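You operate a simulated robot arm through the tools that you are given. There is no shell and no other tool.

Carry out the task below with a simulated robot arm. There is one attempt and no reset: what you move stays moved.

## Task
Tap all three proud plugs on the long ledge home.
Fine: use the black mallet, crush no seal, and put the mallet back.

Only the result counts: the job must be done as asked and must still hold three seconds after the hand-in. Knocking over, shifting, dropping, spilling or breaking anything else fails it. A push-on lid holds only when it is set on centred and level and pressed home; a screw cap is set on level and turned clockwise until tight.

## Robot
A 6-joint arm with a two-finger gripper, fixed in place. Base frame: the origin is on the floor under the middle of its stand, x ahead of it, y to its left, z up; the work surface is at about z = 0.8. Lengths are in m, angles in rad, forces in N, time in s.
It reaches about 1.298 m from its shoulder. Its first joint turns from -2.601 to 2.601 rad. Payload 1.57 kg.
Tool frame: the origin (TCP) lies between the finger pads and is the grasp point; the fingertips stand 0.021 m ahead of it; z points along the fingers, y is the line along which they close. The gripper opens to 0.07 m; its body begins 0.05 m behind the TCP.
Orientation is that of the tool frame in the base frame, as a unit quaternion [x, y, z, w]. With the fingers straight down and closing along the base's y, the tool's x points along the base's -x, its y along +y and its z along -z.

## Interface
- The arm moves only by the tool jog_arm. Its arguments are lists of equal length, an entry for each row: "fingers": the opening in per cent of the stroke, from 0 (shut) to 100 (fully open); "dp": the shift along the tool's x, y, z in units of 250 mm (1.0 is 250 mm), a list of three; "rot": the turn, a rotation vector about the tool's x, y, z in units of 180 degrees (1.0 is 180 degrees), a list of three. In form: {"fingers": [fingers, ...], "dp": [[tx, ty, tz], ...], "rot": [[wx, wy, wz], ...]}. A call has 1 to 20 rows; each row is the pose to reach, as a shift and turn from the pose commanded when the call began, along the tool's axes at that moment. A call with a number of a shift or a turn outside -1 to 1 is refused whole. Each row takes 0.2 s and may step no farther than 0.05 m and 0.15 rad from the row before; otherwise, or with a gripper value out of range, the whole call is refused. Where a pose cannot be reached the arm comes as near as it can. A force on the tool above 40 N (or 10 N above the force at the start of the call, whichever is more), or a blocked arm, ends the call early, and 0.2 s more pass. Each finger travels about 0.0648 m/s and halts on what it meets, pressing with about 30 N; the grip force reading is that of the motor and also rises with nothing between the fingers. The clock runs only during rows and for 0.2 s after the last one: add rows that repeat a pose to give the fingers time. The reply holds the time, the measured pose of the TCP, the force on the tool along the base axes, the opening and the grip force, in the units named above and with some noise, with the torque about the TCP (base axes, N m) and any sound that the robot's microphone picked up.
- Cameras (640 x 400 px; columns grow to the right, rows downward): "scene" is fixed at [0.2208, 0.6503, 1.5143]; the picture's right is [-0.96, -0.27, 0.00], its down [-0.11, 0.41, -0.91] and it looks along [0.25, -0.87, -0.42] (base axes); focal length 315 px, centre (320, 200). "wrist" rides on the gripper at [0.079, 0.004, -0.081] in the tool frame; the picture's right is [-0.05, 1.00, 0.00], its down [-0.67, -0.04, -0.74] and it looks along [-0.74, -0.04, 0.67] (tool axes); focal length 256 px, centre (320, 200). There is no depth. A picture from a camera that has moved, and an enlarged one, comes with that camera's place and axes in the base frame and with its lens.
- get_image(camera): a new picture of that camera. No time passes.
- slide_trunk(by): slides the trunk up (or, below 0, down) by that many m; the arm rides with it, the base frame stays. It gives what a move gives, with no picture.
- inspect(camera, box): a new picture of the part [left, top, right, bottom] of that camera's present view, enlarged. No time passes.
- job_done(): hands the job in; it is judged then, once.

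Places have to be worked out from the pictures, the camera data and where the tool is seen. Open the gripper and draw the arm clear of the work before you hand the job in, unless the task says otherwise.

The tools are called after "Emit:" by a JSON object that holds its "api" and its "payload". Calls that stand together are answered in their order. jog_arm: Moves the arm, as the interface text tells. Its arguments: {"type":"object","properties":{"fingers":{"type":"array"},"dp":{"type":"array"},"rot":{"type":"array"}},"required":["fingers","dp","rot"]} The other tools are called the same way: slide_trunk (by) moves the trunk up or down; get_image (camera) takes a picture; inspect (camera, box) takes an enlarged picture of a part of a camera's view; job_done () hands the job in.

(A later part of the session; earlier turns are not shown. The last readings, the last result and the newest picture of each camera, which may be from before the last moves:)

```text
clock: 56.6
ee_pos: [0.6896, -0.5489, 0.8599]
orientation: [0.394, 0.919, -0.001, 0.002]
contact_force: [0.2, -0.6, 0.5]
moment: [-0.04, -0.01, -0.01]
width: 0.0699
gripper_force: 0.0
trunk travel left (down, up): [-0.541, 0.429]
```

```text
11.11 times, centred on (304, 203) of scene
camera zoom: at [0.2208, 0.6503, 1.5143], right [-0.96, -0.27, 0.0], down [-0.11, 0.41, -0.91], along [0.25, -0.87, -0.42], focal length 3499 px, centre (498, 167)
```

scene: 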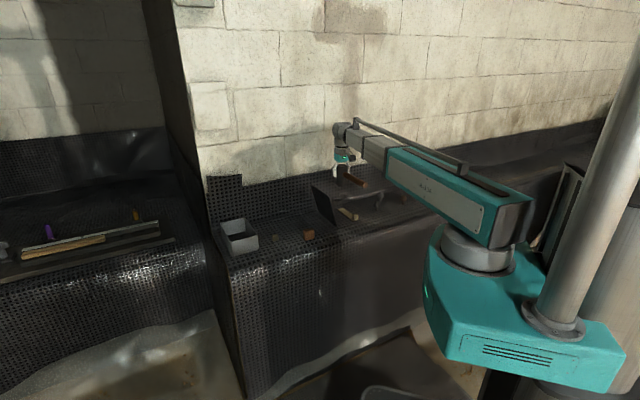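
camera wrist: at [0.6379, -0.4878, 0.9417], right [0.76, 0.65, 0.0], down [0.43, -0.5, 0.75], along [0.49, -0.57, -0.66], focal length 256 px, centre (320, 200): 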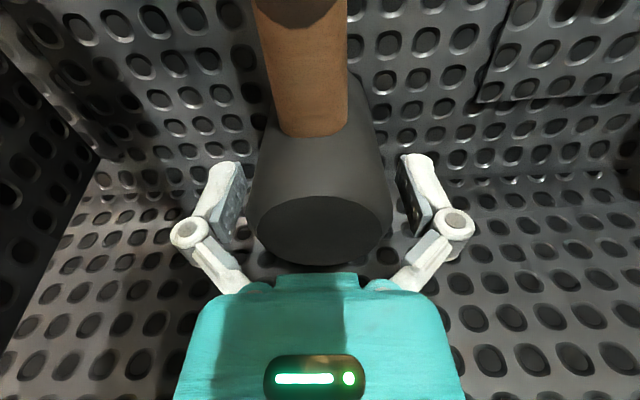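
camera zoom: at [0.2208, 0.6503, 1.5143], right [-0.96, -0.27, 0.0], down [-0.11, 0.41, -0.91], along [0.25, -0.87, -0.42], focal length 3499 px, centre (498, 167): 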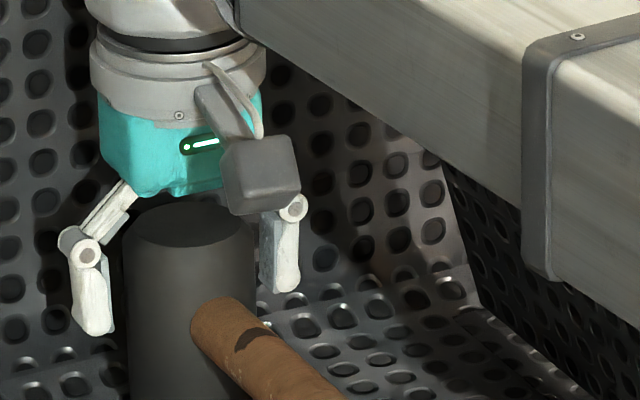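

The pads span from roughly TCP level up 3 cm, so the knuckle links were on the bevel. I'll raise 9 mm, shift 3 mm toward the wall to centre the pads, and close again.

Emit:
{"api": "slide_trunk", "payload": {"by": 0.009}}

Emit:
{"api": "jog_arm", "payload": {"fingers": [100, 100, 70, 40, 0, 0, 0, 0], "dp": [[-0.006, 0, 0], [-0.012, 0, 0], [-0.012, 0, 0], [-0.012, 0, 0], [-0.012, 0, 0], [-0.012, 0, 0], [-0.012, 0, 0], [-0.012, 0, 0]], "rot": [[0, 0, 0], [0, 0, 0], [0, 0, 0], [0, 0, 0], [0, 0, 0], [0, 0, 0], [0, 0, 0], [0, 0, 0]]}}

Emit:
{"api": "get_image", "payload": {"camera": "wrist"}}

Emit:
{"api": "inspect", "payload": {"camera": "wrist", "box": [220, 120, 420, 280]}}

```text
clock: 57.2
ee_pos: [0.6909, -0.5479, 0.8685]
orientation: [0.393, 0.919, -0.001, 0.003]
contact_force: [0.5, -0.7, 0.4]
moment: [0.01, 0.03, 0.0]
width: 0.0698
gripper_force: 0.1
trunk travel left (down, up): [-0.55, 0.42]
```

```text
clock: 59.0
ee_pos: [0.6912, -0.5505, 0.8686]
orientation: [0.395, 0.919, -0.001, 0.002]
contact_force: [1.5, -0.7, 2.8]
moment: [0.05, 0.0, -0.1]
width: 0.0524
gripper_force: 30.5
trunk travel left (down, up): [-0.55, 0.42]
```

```text
taken
camera wrist: at [0.6399, -0.49, 0.9508], right [0.76, 0.65, 0.0], down [0.43, -0.5, 0.75], along [0.49, -0.57, -0.66], focal length 256 px, centre (320, 200)
```

wrist: 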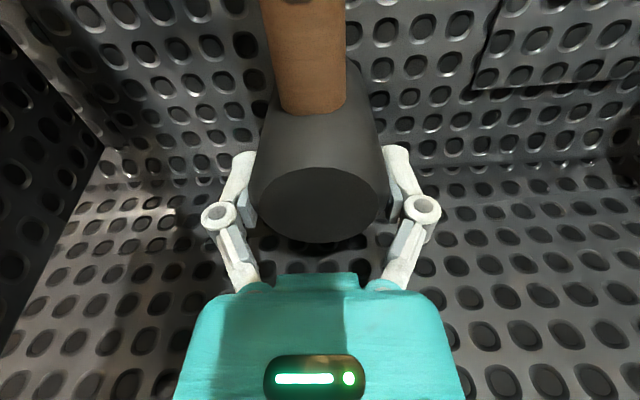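

```text
2.50 times, centred on (320, 200) of wrist
camera zoom: at [0.6399, -0.49, 0.9508], right [0.76, 0.65, 0.0], down [0.43, -0.5, 0.75], along [0.49, -0.57, -0.66], focal length 640 px, centre (320, 200)
```

zoom: 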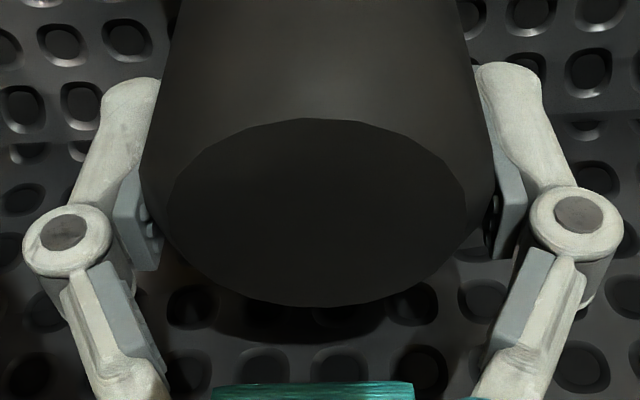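

Now the grip settles at 52.4 mm with small residual forces — the pads are on the head body. Home pose reference: camera (0.6399,-0.490), trunk -0.550. Lifting and checking for creep.

Emit:
{"api": "slide_trunk", "payload": {"by": 0.15}}

Emit:
{"api": "inspect", "payload": {"camera": "wrist", "box": [220, 120, 420, 280]}}

Emit:
{"api": "jog_arm", "payload": {"fingers": [0, 0, 0, 0, 0, 0], "dp": [[0.05, -0.1, 0], [0.1, -0.26, 0], [0.15, -0.42, 0], [0.2, -0.58, 0], [0.25, -0.72, 0], [0.3, -0.84, 0]], "rot": [[0, 0, 0], [0, 0, 0], [0, 0, 0], [0, 0, 0], [0, 0, 0], [0, 0, 0]]}}

Emit:
{"api": "inspect", "payload": {"camera": "wrist", "box": [220, 120, 420, 280]}}

```text
clock: 60.7
ee_pos: [0.6913, -0.5511, 1.0173]
orientation: [0.394, 0.919, 0.0, 0.002]
contact_force: [0.3, -0.2, -4.1]
moment: [-0.07, -0.03, -0.03]
width: 0.0524
gripper_force: 30.0
trunk travel left (down, up): [-0.7, 0.27]
```

```text
2.50 times, centred on (320, 200) of wrist
camera zoom: at [0.6402, -0.4902, 1.1004], right [0.76, 0.65, 0.0], down [0.43, -0.51, 0.75], along [0.49, -0.57, -0.66], focal length 640 px, centre (320, 200)
```

zoom: 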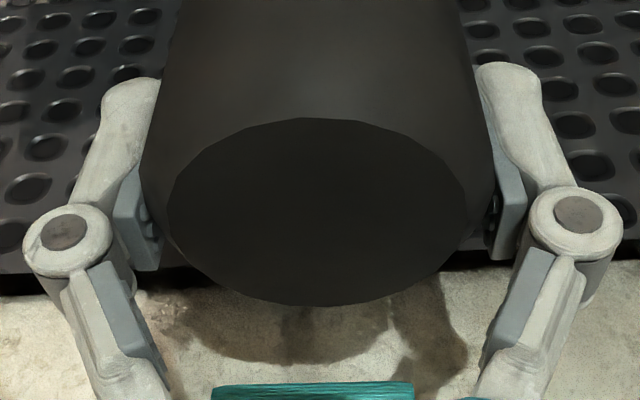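

```text
clock: 62.1
ee_pos: [0.4873, -0.6397, 1.0185]
orientation: [0.393, 0.919, 0.0, 0.002]
contact_force: [-0.6, -0.3, -3.4]
moment: [-0.04, -0.04, 0.03]
width: 0.0527
gripper_force: 29.8
trunk travel left (down, up): [-0.7, 0.27]
```

```text
2.50 times, centred on (320, 200) of wrist
camera zoom: at [0.4352, -0.5802, 1.1006], right [0.76, 0.65, 0.0], down [0.43, -0.51, 0.75], along [0.49, -0.57, -0.66], focal length 640 px, centre (320, 200)
```

zoom: 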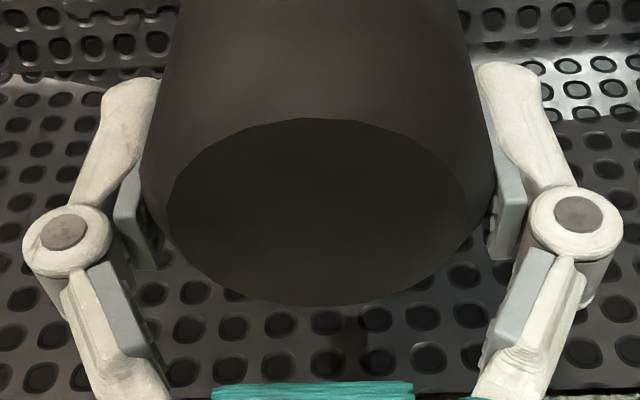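

No creep now. Moving on to the grey plug at (0.321,-0.887), staying high.

Emit:
{"api": "jog_arm", "payload": {"fingers": [0, 0, 0, 0, 0], "dp": [[-0.02, -0.1, 0], [-0.04, -0.24, 0], [-0.07, -0.38, 0], [-0.1, -0.5, 0], [-0.12, -0.58, 0]], "rot": [[0, 0, 0], [0, 0, 0], [0, 0, 0], [0, 0, 0], [0, 0, 0]]}}

Emit:
{"api": "jog_arm", "payload": {"fingers": [0, 0, 0, 0, 0], "dp": [[-0.02, -0.1, 0], [-0.05, -0.24, 0], [-0.09, -0.38, 0], [-0.12, -0.5, 0], [-0.138, -0.581, 0]], "rot": [[0, 0, 0], [0, 0, 0], [0, 0, 0], [0, 0, 0], [0, 0, 0]]}}

Emit:
{"api": "get_image", "payload": {"camera": "wrist"}}

Emit:
{"api": "inspect", "payload": {"camera": "scene", "box": [340, 120, 460, 220]}}

```text
clock: 63.3
ee_pos: [0.4026, -0.7641, 1.018]
orientation: [0.394, 0.919, -0.001, 0.002]
contact_force: [-0.1, -0.2, -3.8]
moment: [-0.03, -0.04, -0.02]
width: 0.0525
gripper_force: 29.9
trunk travel left (down, up): [-0.7, 0.27]
```

```text
clock: 64.5
ee_pos: [0.3214, -0.8872, 1.0175]
orientation: [0.394, 0.919, -0.001, 0.001]
contact_force: [-0.2, -0.7, -4.0]
moment: [-0.04, -0.03, -0.01]
width: 0.0524
gripper_force: 30.1
trunk travel left (down, up): [-0.7, 0.27]
```

```text
taken
camera wrist: at [0.269, -0.8267, 1.1004], right [0.76, 0.65, 0.0], down [0.43, -0.51, 0.75], along [0.49, -0.57, -0.66], focal length 256 px, centre (320, 200)
```

wrist: 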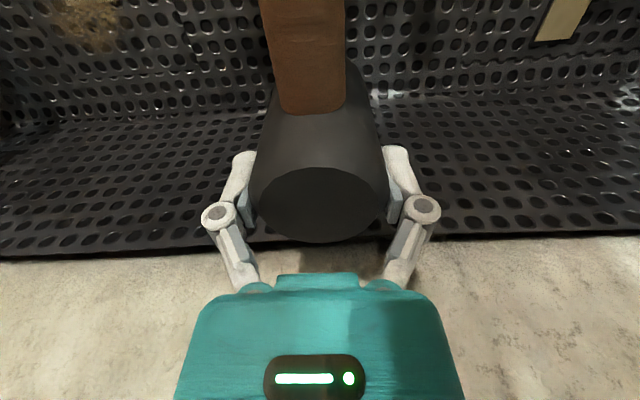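

```text
4.00 times, centred on (400, 170) of scene
camera zoom: at [0.2208, 0.6503, 1.5143], right [-0.96, -0.27, 0.0], down [-0.11, 0.41, -0.91], along [0.25, -0.87, -0.42], focal length 1260 px, centre (0, 320)
```

zoom: 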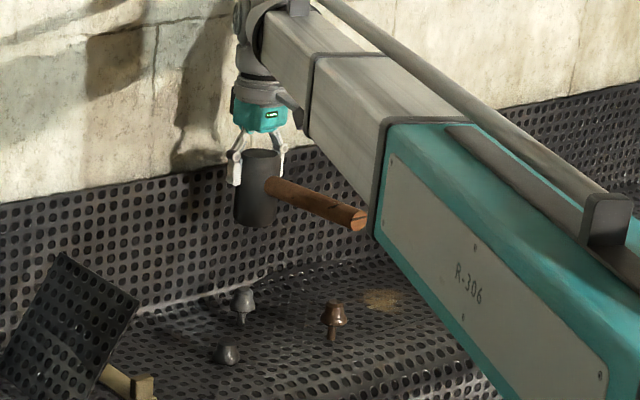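

The standing panel looks different in this view. I need to check the full scene at once.

Emit:
{"api": "get_image", "payload": {"camera": "scene"}}

Emit:
{"api": "inspect", "payload": {"camera": "scene", "box": [260, 160, 400, 250]}}

```text
taken
```

scene: 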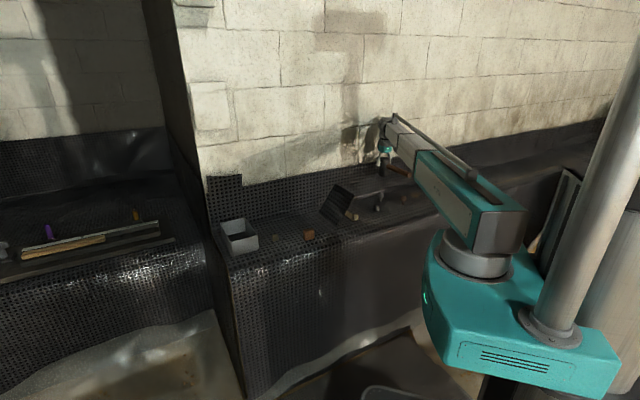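

```text
4.44 times, centred on (330, 205) of scene
camera zoom: at [0.2208, 0.6503, 1.5143], right [-0.96, -0.27, 0.0], down [-0.11, 0.41, -0.91], along [0.25, -0.87, -0.42], focal length 1400 px, centre (276, 178)
```

zoom: 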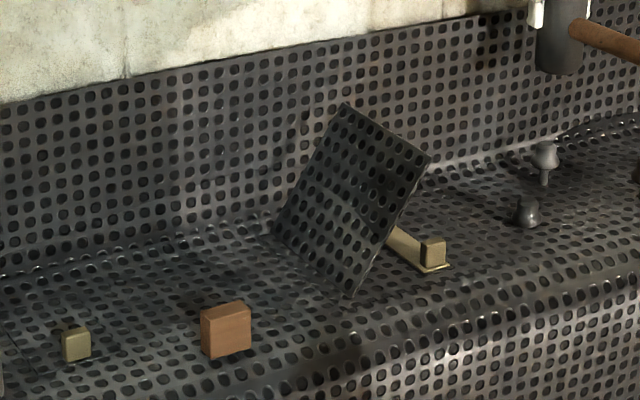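

The panel is a flap (bottom edge unmoved) that the head apparently brushed over in passing — its top was ~0.95, higher than I'd estimated. I'll wait a second to see whether it is static or still moving.

Emit:
{"api": "jog_arm", "payload": {"fingers": [0, 0, 0, 0, 0], "dp": [[0, 0, 0], [0, 0, 0], [0, 0, 0], [0, 0, 0], [0, 0, 0]], "rot": [[0, 0, 0], [0, 0, 0], [0, 0, 0], [0, 0, 0], [0, 0, 0]]}}

Emit:
{"api": "inspect", "payload": {"camera": "scene", "box": [260, 160, 400, 250]}}

```text
clock: 65.7
ee_pos: [0.3209, -0.8872, 1.0181]
orientation: [0.394, 0.919, -0.001, 0.003]
contact_force: [0.1, -0.3, -3.5]
moment: [-0.06, -0.04, 0.01]
width: 0.0525
gripper_force: 30.1
trunk travel left (down, up): [-0.7, 0.27]
```

```text
4.44 times, centred on (330, 205) of scene
camera zoom: at [0.2208, 0.6503, 1.5143], right [-0.96, -0.27, 0.0], down [-0.11, 0.41, -0.91], along [0.25, -0.87, -0.42], focal length 1400 px, centre (276, 178)
```

zoom: 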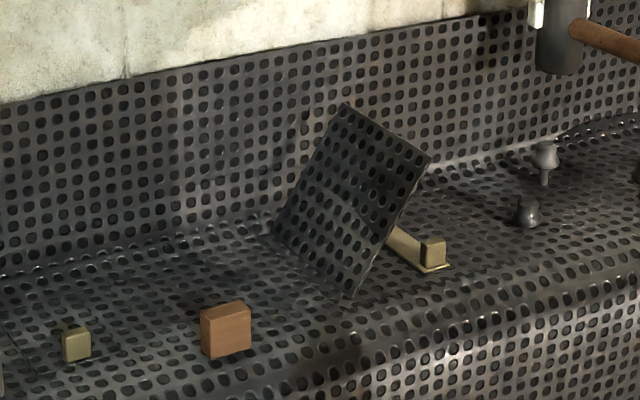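

The flap is static where it was left (friction hinge), so I can push it back to its original lean at the end. Continuing: lowering over the grey plug to ~1 cm above its top.

Emit:
{"api": "slide_trunk", "payload": {"by": -0.09}}

Emit:
{"api": "inspect", "payload": {"camera": "scene", "box": [360, 165, 420, 215]}}

```text
clock: 67.0
ee_pos: [0.3205, -0.887, 0.928]
orientation: [0.394, 0.919, -0.002, 0.002]
contact_force: [0.5, 0.6, -2.9]
moment: [-0.04, -0.02, -0.01]
width: 0.0523
gripper_force: 30.1
trunk travel left (down, up): [-0.61, 0.36]
```

```text
8.00 times, centred on (390, 190) of scene
camera zoom: at [0.2208, 0.6503, 1.5143], right [-0.96, -0.27, 0.0], down [-0.11, 0.41, -0.91], along [0.25, -0.87, -0.42], focal length 2519 px, centre (-240, 280)
```

zoom: 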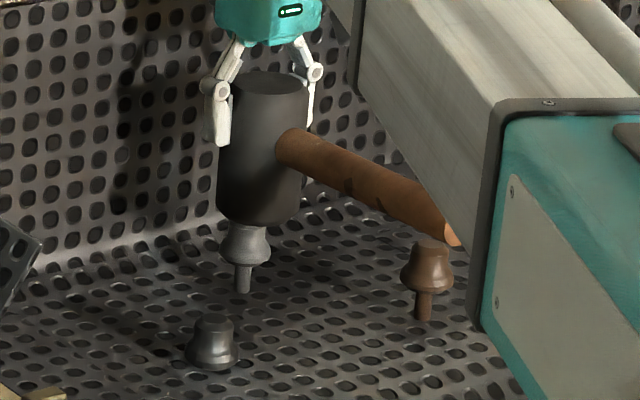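

Aligned. Expected contact at trunk ≈ -0.600 and home ≈ -0.583; stepping down.

Emit:
{"api": "slide_trunk", "payload": {"by": -0.009}}

Emit:
{"api": "slide_trunk", "payload": {"by": -0.004}}

Emit:
{"api": "inspect", "payload": {"camera": "scene", "box": [360, 165, 420, 215]}}

```text
clock: 67.5
ee_pos: [0.3213, -0.8879, 0.9198]
orientation: [0.394, 0.919, -0.001, 0.003]
contact_force: [0.1, -0.7, -1.7]
moment: [-0.13, -0.1, 0.0]
width: 0.0526
gripper_force: 30.0
trunk travel left (down, up): [-0.601, 0.369]
```

```text
clock: 68.1
ee_pos: [0.3211, -0.8865, 0.9161]
orientation: [0.394, 0.919, 0.0, 0.001]
contact_force: [0.3, -1.9, -0.8]
moment: [-0.18, -0.09, -0.02]
width: 0.0521
gripper_force: 29.7
trunk travel left (down, up): [-0.597, 0.373]
```

```text
8.00 times, centred on (390, 190) of scene
camera zoom: at [0.2208, 0.6503, 1.5143], right [-0.96, -0.27, 0.0], down [-0.11, 0.41, -0.91], along [0.25, -0.87, -0.42], focal length 2519 px, centre (-240, 280)
```

zoom: 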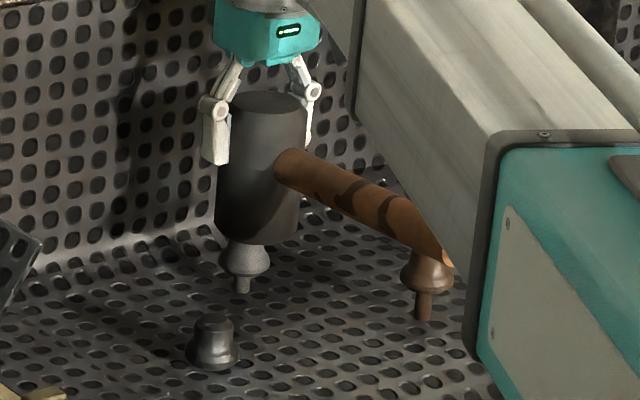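

Grey is moving down under ~3 N. Continuing.

Emit:
{"api": "slide_trunk", "payload": {"by": -0.004}}

Emit:
{"api": "slide_trunk", "payload": {"by": -0.004}}

Emit:
{"api": "slide_trunk", "payload": {"by": -0.002}}

Emit:
{"api": "inspect", "payload": {"camera": "scene", "box": [360, 165, 420, 215]}}

```text
clock: 68.6
ee_pos: [0.3191, -0.8866, 0.9113]
orientation: [0.394, 0.919, -0.001, 0.002]
contact_force: [0.3, -1.3, -2.3]
moment: [-0.14, -0.05, -0.04]
width: 0.0524
gripper_force: 29.7
trunk travel left (down, up): [-0.593, 0.377]
```

```text
clock: 69.1
ee_pos: [0.3206, -0.8861, 0.9073]
orientation: [0.394, 0.919, 0.0, 0.001]
contact_force: [-0.2, -0.7, -1.6]
moment: [-0.14, -0.05, 0.02]
width: 0.0524
gripper_force: 30.4
trunk travel left (down, up): [-0.589, 0.381]
```

```text
clock: 69.7
ee_pos: [0.3214, -0.8872, 0.9053]
orientation: [0.394, 0.919, 0.0, 0.001]
contact_force: [-0.8, -1.1, -0.2]
moment: [-0.14, -0.04, 0.01]
width: 0.0522
gripper_force: 29.8
trunk travel left (down, up): [-0.587, 0.383]
```

```text
8.00 times, centred on (390, 190) of scene
camera zoom: at [0.2208, 0.6503, 1.5143], right [-0.96, -0.27, 0.0], down [-0.11, 0.41, -0.91], along [0.25, -0.87, -0.42], focal length 2519 px, centre (-240, 280)
```

zoom: 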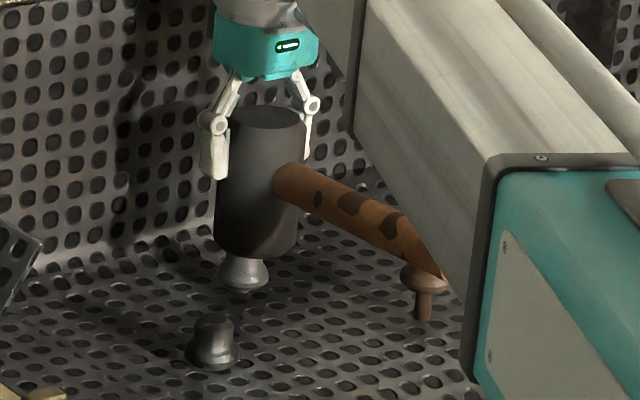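

Nearly seated; now 1 mm steps to detect home.

Emit:
{"api": "slide_trunk", "payload": {"by": -0.001}}

Emit:
{"api": "slide_trunk", "payload": {"by": -0.001}}

Emit:
{"api": "slide_trunk", "payload": {"by": -0.001}}

```text
clock: 70.2
ee_pos: [0.3199, -0.8866, 0.9049]
orientation: [0.394, 0.919, -0.001, 0.003]
contact_force: [0.5, -1.3, 0.5]
moment: [-0.17, -0.01, 0.0]
width: 0.0522
gripper_force: 30.4
trunk travel left (down, up): [-0.586, 0.384]
```

```text
clock: 70.7
ee_pos: [0.3204, -0.8868, 0.9045]
orientation: [0.394, 0.919, -0.001, 0.002]
contact_force: [-1.1, -0.5, -0.6]
moment: [-0.14, 0.03, -0.01]
width: 0.0522
gripper_force: 29.5
trunk travel left (down, up): [-0.585, 0.385]
```

```text
clock: 71.2
ee_pos: [0.3205, -0.8881, 0.9024]
orientation: [0.394, 0.919, -0.001, 0.003]
contact_force: [-1.1, 0.1, 1.1]
moment: [-0.14, 0.03, -0.02]
width: 0.0525
gripper_force: 29.6
trunk travel left (down, up): [-0.584, 0.386]
```

Emit:
{"api": "slide_trunk", "payload": {"by": -0.001}}

Emit:
{"api": "slide_trunk", "payload": {"by": -0.001}}

Emit:
{"api": "inspect", "payload": {"camera": "scene", "box": [360, 165, 420, 215]}}

```text
clock: 71.7
ee_pos: [0.3205, -0.8866, 0.9012]
orientation: [0.394, 0.919, -0.001, 0.002]
contact_force: [-1.8, -0.5, 1.4]
moment: [-0.08, 0.05, 0.0]
width: 0.0523
gripper_force: 30.0
trunk travel left (down, up): [-0.583, 0.387]
```

```text
clock: 72.2
ee_pos: [0.321, -0.8866, 0.9002]
orientation: [0.394, 0.919, -0.001, 0.003]
contact_force: [-1.1, -1.2, 5.6]
moment: [-0.18, 0.06, -0.02]
width: 0.0525
gripper_force: 30.0
trunk travel left (down, up): [-0.582, 0.388]
```

```text
8.00 times, centred on (390, 190) of scene
camera zoom: at [0.2208, 0.6503, 1.5143], right [-0.96, -0.27, 0.0], down [-0.11, 0.41, -0.91], along [0.25, -0.87, -0.42], focal length 2519 px, centre (-240, 280)
```

zoom: 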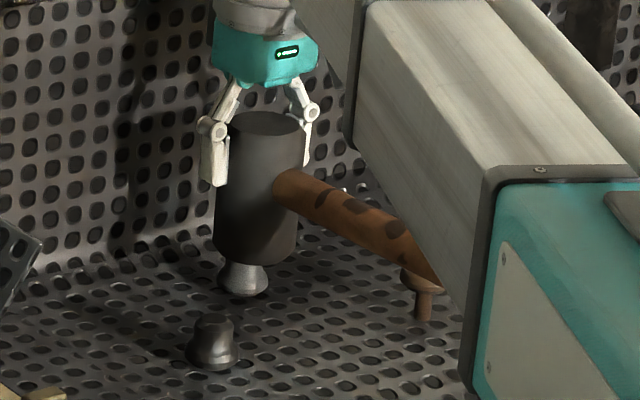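

Force is beginning to rise (net ≈9.5 N). One more millimetre to confirm seating, as with the black plug.

Emit:
{"api": "slide_trunk", "payload": {"by": -0.001}}

```text
clock: 72.7
ee_pos: [0.319, -0.8858, 0.9015]
orientation: [0.394, 0.919, -0.001, 0.003]
contact_force: [0.2, -3.7, 11.5]
moment: [-0.26, 0.04, -0.02]
width: 0.0523
gripper_force: 30.2
trunk travel left (down, up): [-0.581, 0.389]
```

Grey is home (net ≈15 N, no further travel). Lifting off and moving across to the brown plug at (0.203,-0.879).

Emit:
{"api": "slide_trunk", "payload": {"by": 0.04}}

Emit:
{"api": "jog_arm", "payload": {"fingers": [0, 0, 0, 0], "dp": [[0.08, -0.07, 0], [0.18, -0.16, 0], [0.28, -0.25, 0], [0.349, -0.32, 0]], "rot": [[0, 0, 0], [0, 0, 0], [0, 0, 0], [0, 0, 0]]}}

Emit:
{"api": "get_image", "payload": {"camera": "wrist"}}

Emit:
{"api": "inspect", "payload": {"camera": "scene", "box": [360, 160, 440, 220]}}

```text
clock: 73.5
ee_pos: [0.3211, -0.8861, 0.9394]
orientation: [0.394, 0.919, -0.001, 0.001]
contact_force: [0.0, -1.0, -4.2]
moment: [-0.05, -0.03, -0.01]
width: 0.0521
gripper_force: 29.7
trunk travel left (down, up): [-0.621, 0.349]
```

```text
clock: 74.5
ee_pos: [0.2024, -0.8795, 0.9406]
orientation: [0.394, 0.919, -0.001, 0.002]
contact_force: [0.3, -0.4, -4.0]
moment: [-0.01, -0.02, -0.01]
width: 0.0522
gripper_force: 29.9
trunk travel left (down, up): [-0.621, 0.349]
```

```text
taken
camera wrist: at [0.1502, -0.8185, 1.0216], right [0.76, 0.65, 0.0], down [0.43, -0.51, 0.75], along [0.49, -0.57, -0.66], focal length 256 px, centre (320, 200)
```

wrist: 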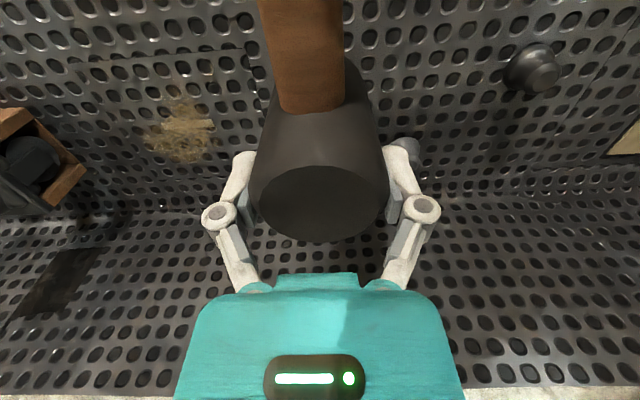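

```text
6.67 times, centred on (400, 190) of scene
camera zoom: at [0.2208, 0.6503, 1.5143], right [-0.96, -0.27, 0.0], down [-0.11, 0.41, -0.91], along [0.25, -0.87, -0.42], focal length 2099 px, centre (-213, 267)
```

zoom: 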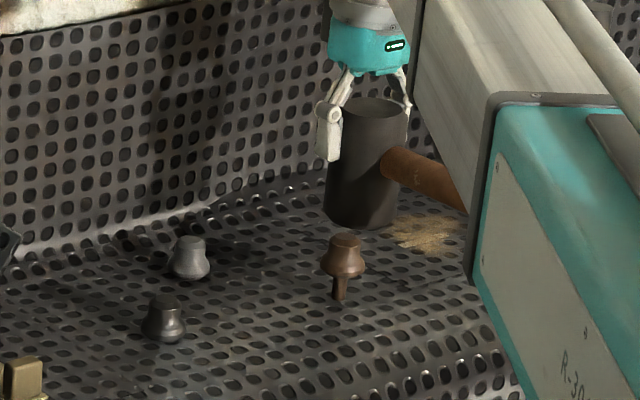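

Black and grey look fully seated. For brown, the scene view suggests the head is ~5 mm off toward -x, so I'll nudge +4 mm in base x before lowering.

Emit:
{"api": "jog_arm", "payload": {"fingers": [0, 0], "dp": [[-0.006, 0.006, 0], [-0.011, 0.012, 0]], "rot": [[0, 0, 0], [0, 0, 0]]}}

Emit:
{"api": "slide_trunk", "payload": {"by": -0.02}}

Emit:
{"api": "slide_trunk", "payload": {"by": -0.004}}

Emit:
{"api": "inspect", "payload": {"camera": "scene", "box": [370, 165, 430, 215]}}

```text
clock: 75.1
ee_pos: [0.207, -0.8787, 0.9392]
orientation: [0.394, 0.919, -0.001, 0.003]
contact_force: [-0.4, 0.4, -2.7]
moment: [-0.08, -0.04, 0.01]
width: 0.052
gripper_force: 29.6
trunk travel left (down, up): [-0.621, 0.349]
```

```text
clock: 75.8
ee_pos: [0.2072, -0.8788, 0.9189]
orientation: [0.394, 0.919, 0.0, 0.002]
contact_force: [0.0, 0.4, -3.2]
moment: [-0.02, -0.07, -0.01]
width: 0.0523
gripper_force: 30.6
trunk travel left (down, up): [-0.601, 0.369]
```

```text
clock: 76.3
ee_pos: [0.2056, -0.8789, 0.9155]
orientation: [0.394, 0.919, 0.0, 0.002]
contact_force: [0.0, 0.7, -1.6]
moment: [-0.02, -0.04, 0.0]
width: 0.0521
gripper_force: 30.3
trunk travel left (down, up): [-0.597, 0.373]
```

```text
8.00 times, centred on (400, 190) of scene
camera zoom: at [0.2208, 0.6503, 1.5143], right [-0.96, -0.27, 0.0], down [-0.11, 0.41, -0.91], along [0.25, -0.87, -0.42], focal length 2519 px, centre (-320, 280)
```

zoom: 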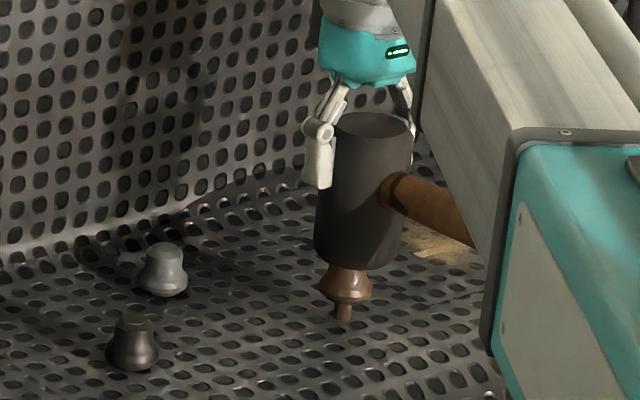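

Contact on the brown plug; pressing on in small steps.

Emit:
{"api": "slide_trunk", "payload": {"by": -0.004}}

Emit:
{"api": "slide_trunk", "payload": {"by": -0.004}}

Emit:
{"api": "slide_trunk", "payload": {"by": -0.002}}

Emit:
{"api": "inspect", "payload": {"camera": "scene", "box": [370, 165, 430, 215]}}

```text
clock: 76.9
ee_pos: [0.2071, -0.8789, 0.9112]
orientation: [0.394, 0.919, -0.001, 0.002]
contact_force: [0.6, 1.0, -2.3]
moment: [-0.02, -0.03, -0.04]
width: 0.0523
gripper_force: 30.1
trunk travel left (down, up): [-0.593, 0.377]
```

```text
clock: 77.4
ee_pos: [0.2068, -0.8791, 0.9075]
orientation: [0.394, 0.919, -0.001, 0.002]
contact_force: [-0.7, 0.6, -0.9]
moment: [0.04, -0.06, -0.01]
width: 0.0521
gripper_force: 30.1
trunk travel left (down, up): [-0.589, 0.381]
```

```text
clock: 77.9
ee_pos: [0.2054, -0.8774, 0.9063]
orientation: [0.394, 0.919, -0.002, 0.002]
contact_force: [1.4, 0.6, 0.1]
moment: [-0.01, -0.02, -0.02]
width: 0.0521
gripper_force: 29.9
trunk travel left (down, up): [-0.587, 0.383]
```

```text
8.00 times, centred on (400, 190) of scene
camera zoom: at [0.2208, 0.6503, 1.5143], right [-0.96, -0.27, 0.0], down [-0.11, 0.41, -0.91], along [0.25, -0.87, -0.42], focal length 2519 px, centre (-320, 280)
```

zoom: 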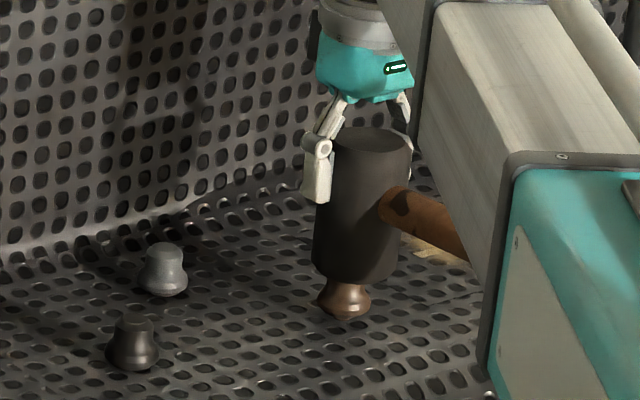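

Close to seated; 1 mm steps now.

Emit:
{"api": "slide_trunk", "payload": {"by": -0.001}}

Emit:
{"api": "slide_trunk", "payload": {"by": -0.001}}

Emit:
{"api": "slide_trunk", "payload": {"by": -0.001}}

```text
clock: 78.4
ee_pos: [0.2072, -0.8795, 0.904]
orientation: [0.394, 0.919, -0.001, 0.002]
contact_force: [1.0, 0.1, 0.2]
moment: [-0.03, -0.06, 0.0]
width: 0.0523
gripper_force: 30.1
trunk travel left (down, up): [-0.586, 0.384]
```

```text
clock: 78.9
ee_pos: [0.2073, -0.8788, 0.9042]
orientation: [0.393, 0.919, -0.001, 0.002]
contact_force: [1.0, 0.0, 1.0]
moment: [0.01, -0.03, -0.04]
width: 0.0521
gripper_force: 30.4
trunk travel left (down, up): [-0.585, 0.385]
```

```text
clock: 79.5
ee_pos: [0.2055, -0.8779, 0.9025]
orientation: [0.394, 0.919, 0.0, 0.003]
contact_force: [0.8, 0.4, 0.0]
moment: [-0.02, -0.06, -0.02]
width: 0.0524
gripper_force: 30.3
trunk travel left (down, up): [-0.584, 0.386]
```

Emit:
{"api": "slide_trunk", "payload": {"by": -0.001}}

Emit:
{"api": "slide_trunk", "payload": {"by": -0.001}}

```text
clock: 80.0
ee_pos: [0.2059, -0.8777, 0.9018]
orientation: [0.394, 0.919, -0.001, 0.002]
contact_force: [1.5, 0.4, 0.2]
moment: [0.04, -0.02, -0.06]
width: 0.0523
gripper_force: 29.7
trunk travel left (down, up): [-0.583, 0.387]
```

```text
clock: 80.5
ee_pos: [0.2073, -0.878, 0.9016]
orientation: [0.394, 0.919, -0.002, 0.002]
contact_force: [0.4, -2.4, 5.7]
moment: [-0.06, -0.04, 0.01]
width: 0.0523
gripper_force: 29.9
trunk travel left (down, up): [-0.582, 0.388]
```

Force starts rising at the same trunk height as grey (≈-0.582). One more millimetre to seat it equally.

Emit:
{"api": "slide_trunk", "payload": {"by": -0.001}}

Emit:
{"api": "slide_trunk", "payload": {"by": 0.04}}

Emit:
{"api": "inspect", "payload": {"camera": "scene", "box": [360, 165, 420, 215]}}

Emit:
{"api": "inspect", "payload": {"camera": "wrist", "box": [380, 20, 600, 180]}}

```text
clock: 81.0
ee_pos: [0.2058, -0.8776, 0.9001]
orientation: [0.394, 0.919, -0.001, 0.003]
contact_force: [1.6, -4.2, 14.4]
moment: [-0.18, -0.02, 0.01]
width: 0.0525
gripper_force: 29.7
trunk travel left (down, up): [-0.581, 0.389]
```

```text
clock: 81.8
ee_pos: [0.2069, -0.8791, 0.9389]
orientation: [0.394, 0.919, -0.001, 0.002]
contact_force: [0.6, -0.4, -3.1]
moment: [-0.04, -0.05, -0.04]
width: 0.0524
gripper_force: 30.3
trunk travel left (down, up): [-0.621, 0.349]
```

```text
8.00 times, centred on (390, 190) of scene
camera zoom: at [0.2208, 0.6503, 1.5143], right [-0.96, -0.27, 0.0], down [-0.11, 0.41, -0.91], along [0.25, -0.87, -0.42], focal length 2519 px, centre (-240, 280)
```

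zoom: 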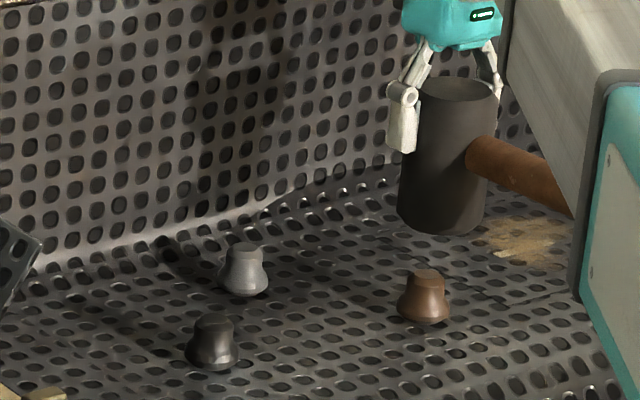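

```text
2.50 times, centred on (490, 100) of wrist
camera zoom: at [0.1546, -0.8185, 1.0214], right [0.76, 0.65, 0.0], down [0.43, -0.51, 0.75], along [0.49, -0.57, -0.66], focal length 640 px, centre (-105, 450)
```

zoom: 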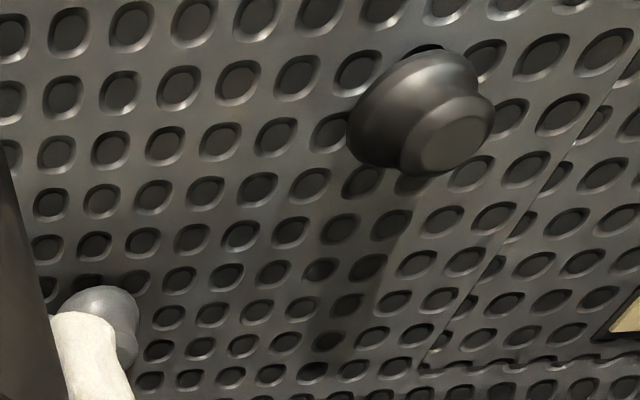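

All three plugs now sit at the same seated height (tops ≈0.832) with no stem showing. Next, raise high (head bottom >1.02, well above the flap) and carry the mallet back.

Emit:
{"api": "slide_trunk", "payload": {"by": 0.165}}

Emit:
{"api": "jog_arm", "payload": {"fingers": [0, 0, 0, 0, 0, 0], "dp": [[-0.01, 0.1, 0], [-0.03, 0.25, 0], [-0.05, 0.4, 0], [-0.07, 0.55, 0], [-0.09, 0.7, 0], [-0.1, 0.8, 0]], "rot": [[0, 0, 0], [0, 0, 0], [0, 0, 0], [0, 0, 0], [0, 0, 0], [0, 0, 0]]}}

Emit:
{"api": "jog_arm", "payload": {"fingers": [0, 0, 0, 0, 0, 0], "dp": [[-0.02, 0.1, 0], [-0.04, 0.25, 0], [-0.06, 0.4, 0], [-0.09, 0.55, 0], [-0.11, 0.7, 0], [-0.13, 0.8, 0]], "rot": [[0, 0, 0], [0, 0, 0], [0, 0, 0], [0, 0, 0], [0, 0, 0], [0, 0, 0]]}}

Emit:
{"api": "inspect", "payload": {"camera": "scene", "box": [260, 100, 420, 250]}}

```text
clock: 83.7
ee_pos: [0.2083, -0.8802, 1.1047]
orientation: [0.394, 0.919, -0.001, 0.002]
contact_force: [0.6, -0.1, -3.4]
moment: [-0.06, -0.03, 0.02]
width: 0.0522
gripper_force: 29.9
trunk travel left (down, up): [-0.786, 0.184]
```

```text
clock: 85.1
ee_pos: [0.3693, -0.7587, 1.1047]
orientation: [0.395, 0.918, -0.001, 0.002]
contact_force: [-0.1, -0.1, -3.2]
moment: [-0.05, -0.08, 0.02]
width: 0.0522
gripper_force: 30.1
trunk travel left (down, up): [-0.786, 0.184]
```

```text
clock: 86.5
ee_pos: [0.5378, -0.6448, 1.1046]
orientation: [0.395, 0.919, 0.0, 0.002]
contact_force: [0.5, 0.3, -4.0]
moment: [-0.05, -0.02, 0.03]
width: 0.0521
gripper_force: 30.1
trunk travel left (down, up): [-0.786, 0.184]
```

```text
2.67 times, centred on (340, 175) of scene
camera zoom: at [0.2208, 0.6503, 1.5143], right [-0.96, -0.27, 0.0], down [-0.11, 0.41, -0.91], along [0.25, -0.87, -0.42], focal length 840 px, centre (267, 267)
```

zoom: 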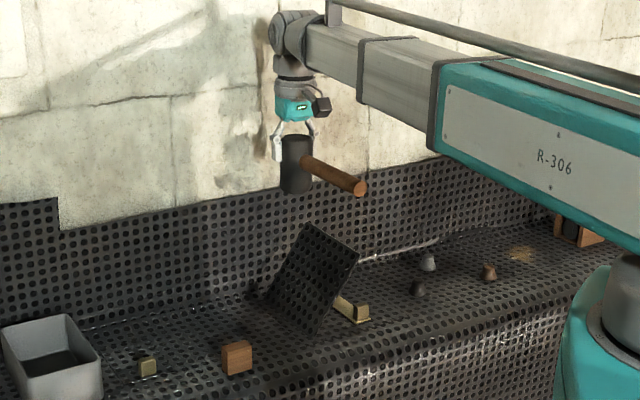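

Well clear of the flap. Final leg to the rest position.

Emit:
{"api": "jog_arm", "payload": {"fingers": [0, 0, 0, 0, 0, 0], "dp": [[-0.02, 0.1, 0], [-0.05, 0.25, 0], [-0.08, 0.4, 0], [-0.11, 0.55, 0], [-0.14, 0.67, 0], [-0.15, 0.709, 0]], "rot": [[0, 0, 0], [0, 0, 0], [0, 0, 0], [0, 0, 0], [0, 0, 0], [0, 0, 0]]}}

Emit:
{"api": "get_image", "payload": {"camera": "wrist"}}

```text
clock: 87.9
ee_pos: [0.6916, -0.5504, 1.1042]
orientation: [0.395, 0.919, 0.001, 0.001]
contact_force: [0.2, 0.3, -3.6]
moment: [-0.05, 0.0, -0.02]
width: 0.0522
gripper_force: 30.0
trunk travel left (down, up): [-0.786, 0.184]
```

```text
taken
camera wrist: at [0.6396, -0.4893, 1.1864], right [0.76, 0.65, 0.0], down [0.43, -0.51, 0.75], along [0.49, -0.57, -0.66], focal length 256 px, centre (320, 200)
```

wrist: 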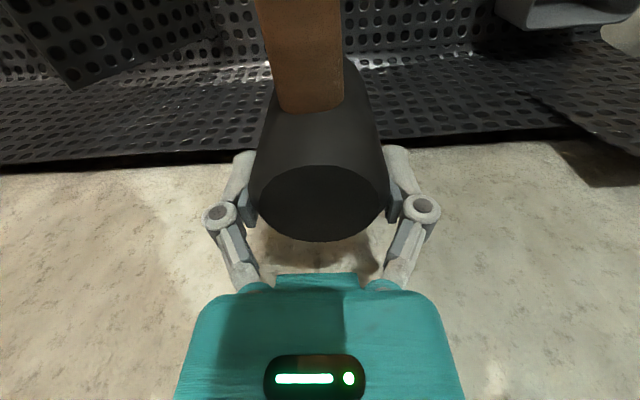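

Position matches the pick-up point within 1 mm. Lowering to 1 cm above the rest, then gently down.

Emit:
{"api": "slide_trunk", "payload": {"by": -0.226}}

Emit:
{"api": "inspect", "payload": {"camera": "scene", "box": [260, 170, 340, 240]}}

Emit:
{"api": "get_image", "payload": {"camera": "wrist"}}

```text
clock: 90.3
ee_pos: [0.6911, -0.5495, 0.8792]
orientation: [0.394, 0.919, -0.001, 0.002]
contact_force: [0.4, -1.4, -3.5]
moment: [-0.07, -0.01, -0.01]
width: 0.0523
gripper_force: 29.4
trunk travel left (down, up): [-0.56, 0.41]
```

```text
5.71 times, centred on (300, 205) of scene
camera zoom: at [0.2208, 0.6503, 1.5143], right [-0.96, -0.27, 0.0], down [-0.11, 0.41, -0.91], along [0.25, -0.87, -0.42], focal length 1799 px, centre (434, 171)
```

zoom: 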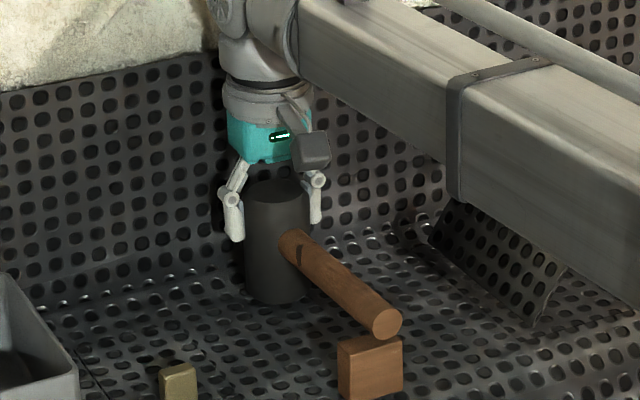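

```text
taken
camera wrist: at [0.6391, -0.4894, 0.9605], right [0.76, 0.65, 0.0], down [0.43, -0.51, 0.75], along [0.49, -0.57, -0.66], focal length 256 px, centre (320, 200)
```

wrist: 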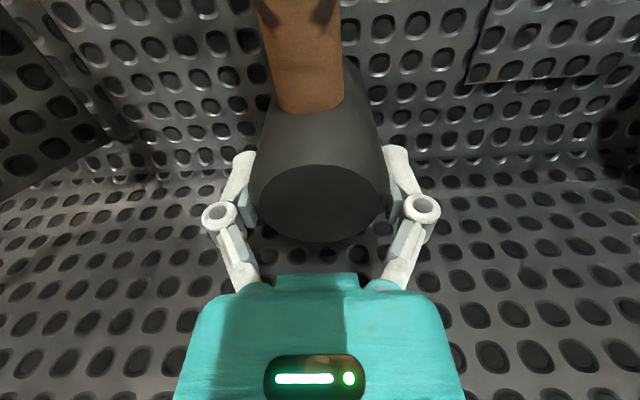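

The handle has yawed about 2° in the grip (its end sits a few mm toward -x over the block). I'll counter-rotate the tool by 2° before setting down.

Emit:
{"api": "jog_arm", "payload": {"fingers": [0, 0], "dp": [[0, 0, 0], [0, 0, 0]], "rot": [[0, 0, 0.006], [0, 0, 0.012]]}}

Emit:
{"api": "slide_trunk", "payload": {"by": -0.008}}

Emit:
{"api": "slide_trunk", "payload": {"by": -0.0015}}

Emit:
{"api": "inspect", "payload": {"camera": "scene", "box": [260, 170, 340, 240]}}

```text
clock: 90.9
ee_pos: [0.6906, -0.5494, 0.8777]
orientation: [0.412, 0.911, -0.001, 0.001]
contact_force: [0.0, 0.2, -3.7]
moment: [-0.02, -0.03, 0.04]
width: 0.0522
gripper_force: 30.3
trunk travel left (down, up): [-0.56, 0.41]
```

```text
clock: 91.4
ee_pos: [0.6916, -0.5489, 0.8703]
orientation: [0.412, 0.911, -0.002, 0.002]
contact_force: [-0.5, 0.2, -3.3]
moment: [-0.04, -0.01, 0.02]
width: 0.0517
gripper_force: 30.0
trunk travel left (down, up): [-0.552, 0.418]
```

```text
clock: 92.0
ee_pos: [0.6912, -0.5496, 0.8696]
orientation: [0.411, 0.911, -0.001, 0.002]
contact_force: [2.3, -1.3, -0.2]
moment: [0.36, 0.33, -0.1]
width: 0.0522
gripper_force: 30.2
trunk travel left (down, up): [-0.551, 0.419]
```

```text
5.71 times, centred on (300, 205) of scene
camera zoom: at [0.2208, 0.6503, 1.5143], right [-0.96, -0.27, 0.0], down [-0.11, 0.41, -0.91], along [0.25, -0.87, -0.42], focal length 1799 px, centre (434, 171)
```

zoom: 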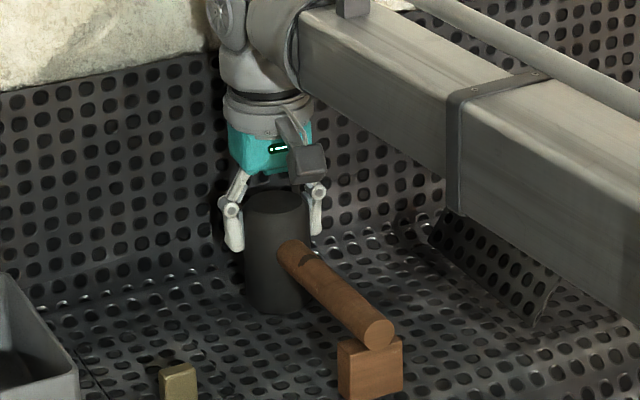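

The handle end is back on the block exactly as before and the weight is carried. Releasing.

Emit:
{"api": "jog_arm", "payload": {"fingers": [78, 85, 100, 100, 100], "dp": [[0, 0, 0], [0, 0, 0], [0, 0, 0], [0, 0, 0], [0, 0, 0]], "rot": [[0, 0, 0], [0, 0, 0], [0, 0, 0], [0, 0, 0], [0, 0, 0]]}}

Emit:
{"api": "inspect", "payload": {"camera": "scene", "box": [260, 170, 340, 240]}}

Emit:
{"api": "get_image", "payload": {"camera": "wrist"}}

```text
clock: 93.2
ee_pos: [0.6904, -0.5491, 0.8691]
orientation: [0.412, 0.911, -0.001, 0.003]
contact_force: [-0.4, -0.7, 0.1]
moment: [0.02, 0.02, 0.0]
width: 0.0698
gripper_force: 0.0
trunk travel left (down, up): [-0.551, 0.419]
```

```text
5.71 times, centred on (300, 205) of scene
camera zoom: at [0.2208, 0.6503, 1.5143], right [-0.96, -0.27, 0.0], down [-0.11, 0.41, -0.91], along [0.25, -0.87, -0.42], focal length 1799 px, centre (434, 171)
```

zoom: 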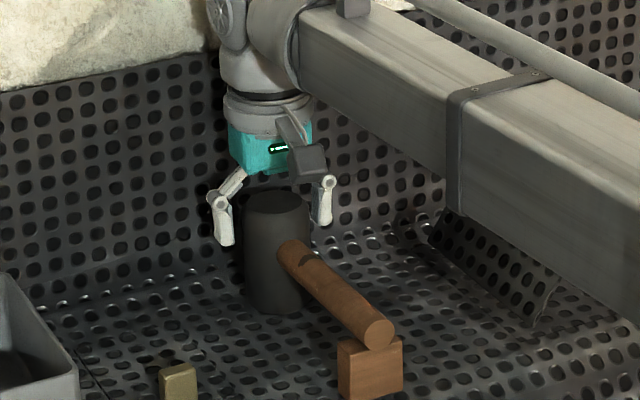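

```text
taken
camera wrist: at [0.6412, -0.4871, 0.9512], right [0.78, 0.62, 0.0], down [0.41, -0.52, 0.75], along [0.46, -0.59, -0.66], focal length 256 px, centre (320, 200)
```

wrist: 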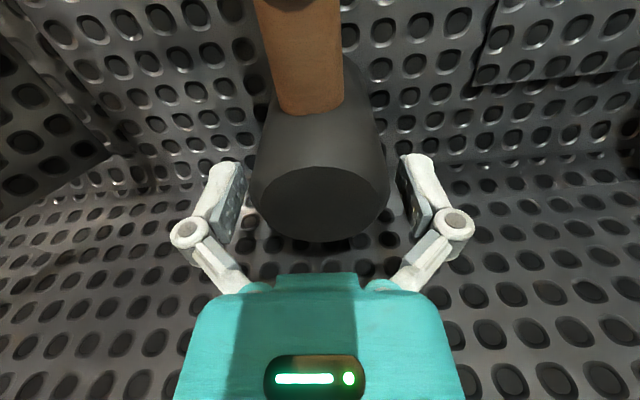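

The mallet stands on its rest. Raising straight up clear of it, then I'll view the flap.

Emit:
{"api": "slide_trunk", "payload": {"by": 0.21}}

Emit:
{"api": "inspect", "payload": {"camera": "scene", "box": [230, 170, 400, 270]}}

Emit:
{"api": "get_image", "payload": {"camera": "wrist"}}

```text
clock: 95.4
ee_pos: [0.6906, -0.5495, 1.0787]
orientation: [0.411, 0.911, -0.001, 0.002]
contact_force: [-0.3, 0.7, 0.1]
moment: [0.0, -0.01, -0.03]
width: 0.0701
gripper_force: 0.0
trunk travel left (down, up): [-0.761, 0.209]
```

```text
3.76 times, centred on (315, 220) of scene
camera zoom: at [0.2208, 0.6503, 1.5143], right [-0.96, -0.27, 0.0], down [-0.11, 0.41, -0.91], along [0.25, -0.87, -0.42], focal length 1186 px, centre (339, 125)
```

zoom: 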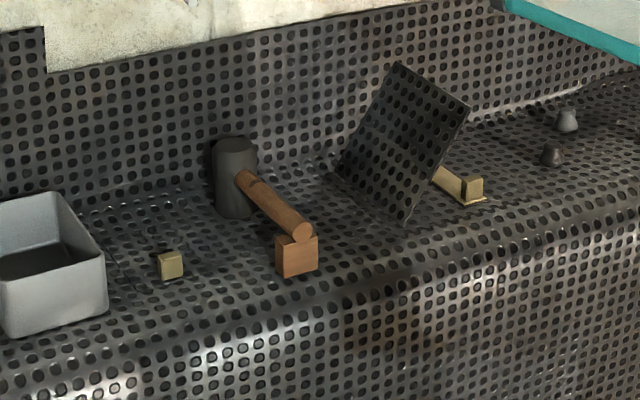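

```text
taken
camera wrist: at [0.6412, -0.4872, 1.1612], right [0.78, 0.62, 0.0], down [0.41, -0.52, 0.75], along [0.46, -0.59, -0.66], focal length 256 px, centre (320, 200)
```

wrist: 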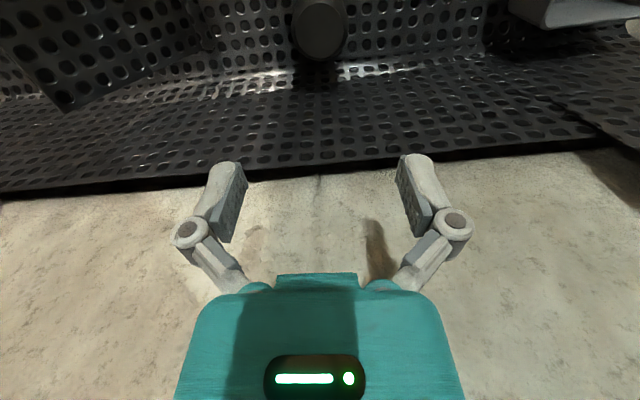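

The mallet is back where it was (normalised image coordinates match the start). Measured from the scene, the flap now leans ≈32° toward the plugs, whereas it began ≈13–14° toward the mallet. I'll close the gripper, pass high over it, and push it back from the plug side.

Emit:
{"api": "jog_arm", "payload": {"fingers": [60, 20, 0, 0, 0], "dp": [[0.01, -0.1, 0], [0.02, -0.24, 0], [0.03, -0.38, 0], [0.03, -0.52, 0], [0.03, -0.6, 0]], "rot": [[0, 0, -0.004], [0, 0, -0.008], [0, 0, -0.012], [0, 0, -0.012], [0, 0, -0.012]]}}

```text
clock: 96.6
ee_pos: [0.5731, -0.6439, 1.0795]
orientation: [0.393, 0.919, -0.001, 0.002]
contact_force: [0.0, 0.5, 0.1]
moment: [0.01, 0.01, 0.02]
width: 0.0002
gripper_force: 29.1
trunk travel left (down, up): [-0.761, 0.209]
```

Continuing past the flap to its plug side.

Emit:
{"api": "jog_arm", "payload": {"fingers": [0, 0, 0, 0, 0], "dp": [[0.01, -0.13, 0], [0.02, -0.27, 0], [0.03, -0.41, 0], [0.04, -0.55, 0], [0.046, -0.66, 0]], "rot": [[0, 0, 0], [0, 0, 0], [0, 0, 0], [0, 0, 0], [0, 0, 0]]}}

Emit:
{"api": "get_image", "payload": {"camera": "wrist"}}

Emit:
{"api": "inspect", "payload": {"camera": "scene", "box": [280, 110, 420, 240]}}

```text
clock: 97.8
ee_pos: [0.445, -0.7503, 1.0782]
orientation: [0.394, 0.919, -0.001, 0.002]
contact_force: [0.4, -0.3, -0.4]
moment: [0.04, -0.01, 0.0]
width: 0.0001
gripper_force: 28.8
trunk travel left (down, up): [-0.761, 0.209]
```

```text
taken
camera wrist: at [0.3937, -0.6896, 1.1612], right [0.76, 0.65, 0.0], down [0.43, -0.51, 0.75], along [0.49, -0.57, -0.66], focal length 256 px, centre (320, 200)
```

wrist: 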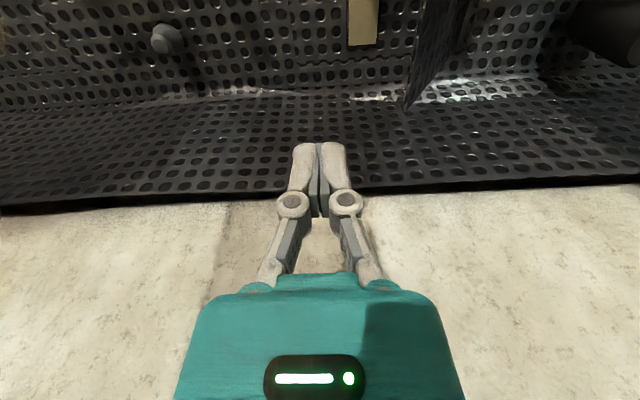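

```text
3.08 times, centred on (350, 175) of scene
camera zoom: at [0.2208, 0.6503, 1.5143], right [-0.96, -0.27, 0.0], down [-0.11, 0.41, -0.91], along [0.25, -0.87, -0.42], focal length 969 px, centre (228, 277)
```

zoom: 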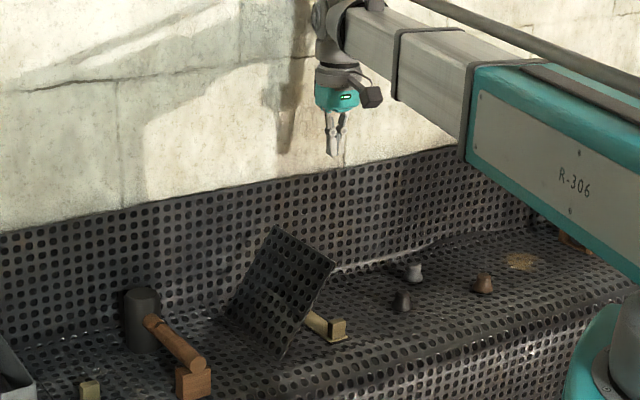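

The gripper is on the plug side with about 5 cm gap to the flap's top edge. Lowering so the closed fingers span the flap's top-edge height, body staying above it.

Emit:
{"api": "slide_trunk", "payload": {"by": -0.133}}

Emit:
{"api": "get_image", "payload": {"camera": "wrist"}}

Emit:
{"api": "inspect", "payload": {"camera": "scene", "box": [290, 140, 390, 240]}}

```text
clock: 99.4
ee_pos: [0.4461, -0.7497, 0.9461]
orientation: [0.394, 0.919, -0.001, 0.003]
contact_force: [-0.3, -0.2, -0.1]
moment: [0.02, -0.01, 0.02]
width: 0.0
gripper_force: 28.7
trunk travel left (down, up): [-0.628, 0.342]
```

```text
taken
camera wrist: at [0.3938, -0.6893, 1.0283], right [0.76, 0.65, 0.0], down [0.43, -0.5, 0.75], along [0.49, -0.57, -0.66], focal length 256 px, centre (320, 200)
```

wrist: 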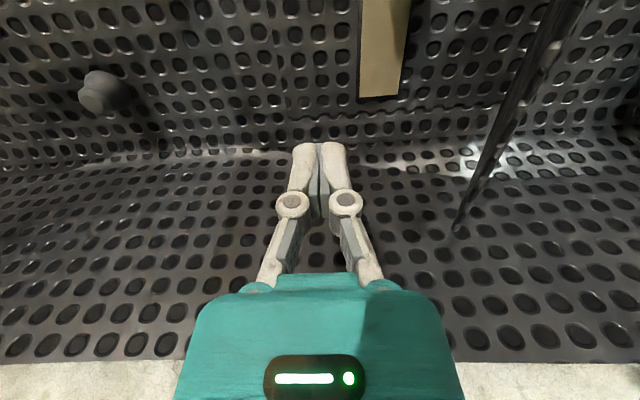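

```text
4.00 times, centred on (340, 190) of scene
camera zoom: at [0.2208, 0.6503, 1.5143], right [-0.96, -0.27, 0.0], down [-0.11, 0.41, -0.91], along [0.25, -0.87, -0.42], focal length 1260 px, centre (240, 240)
```

zoom: 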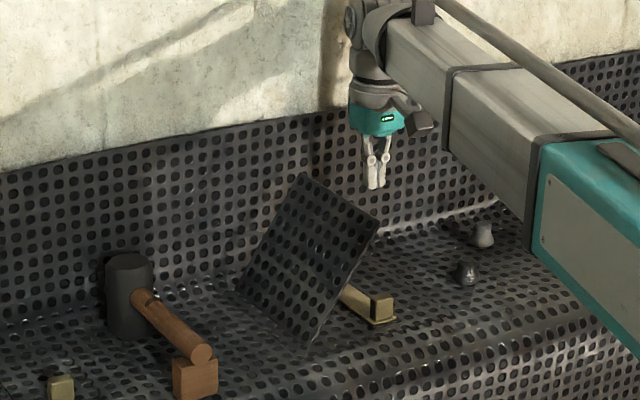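

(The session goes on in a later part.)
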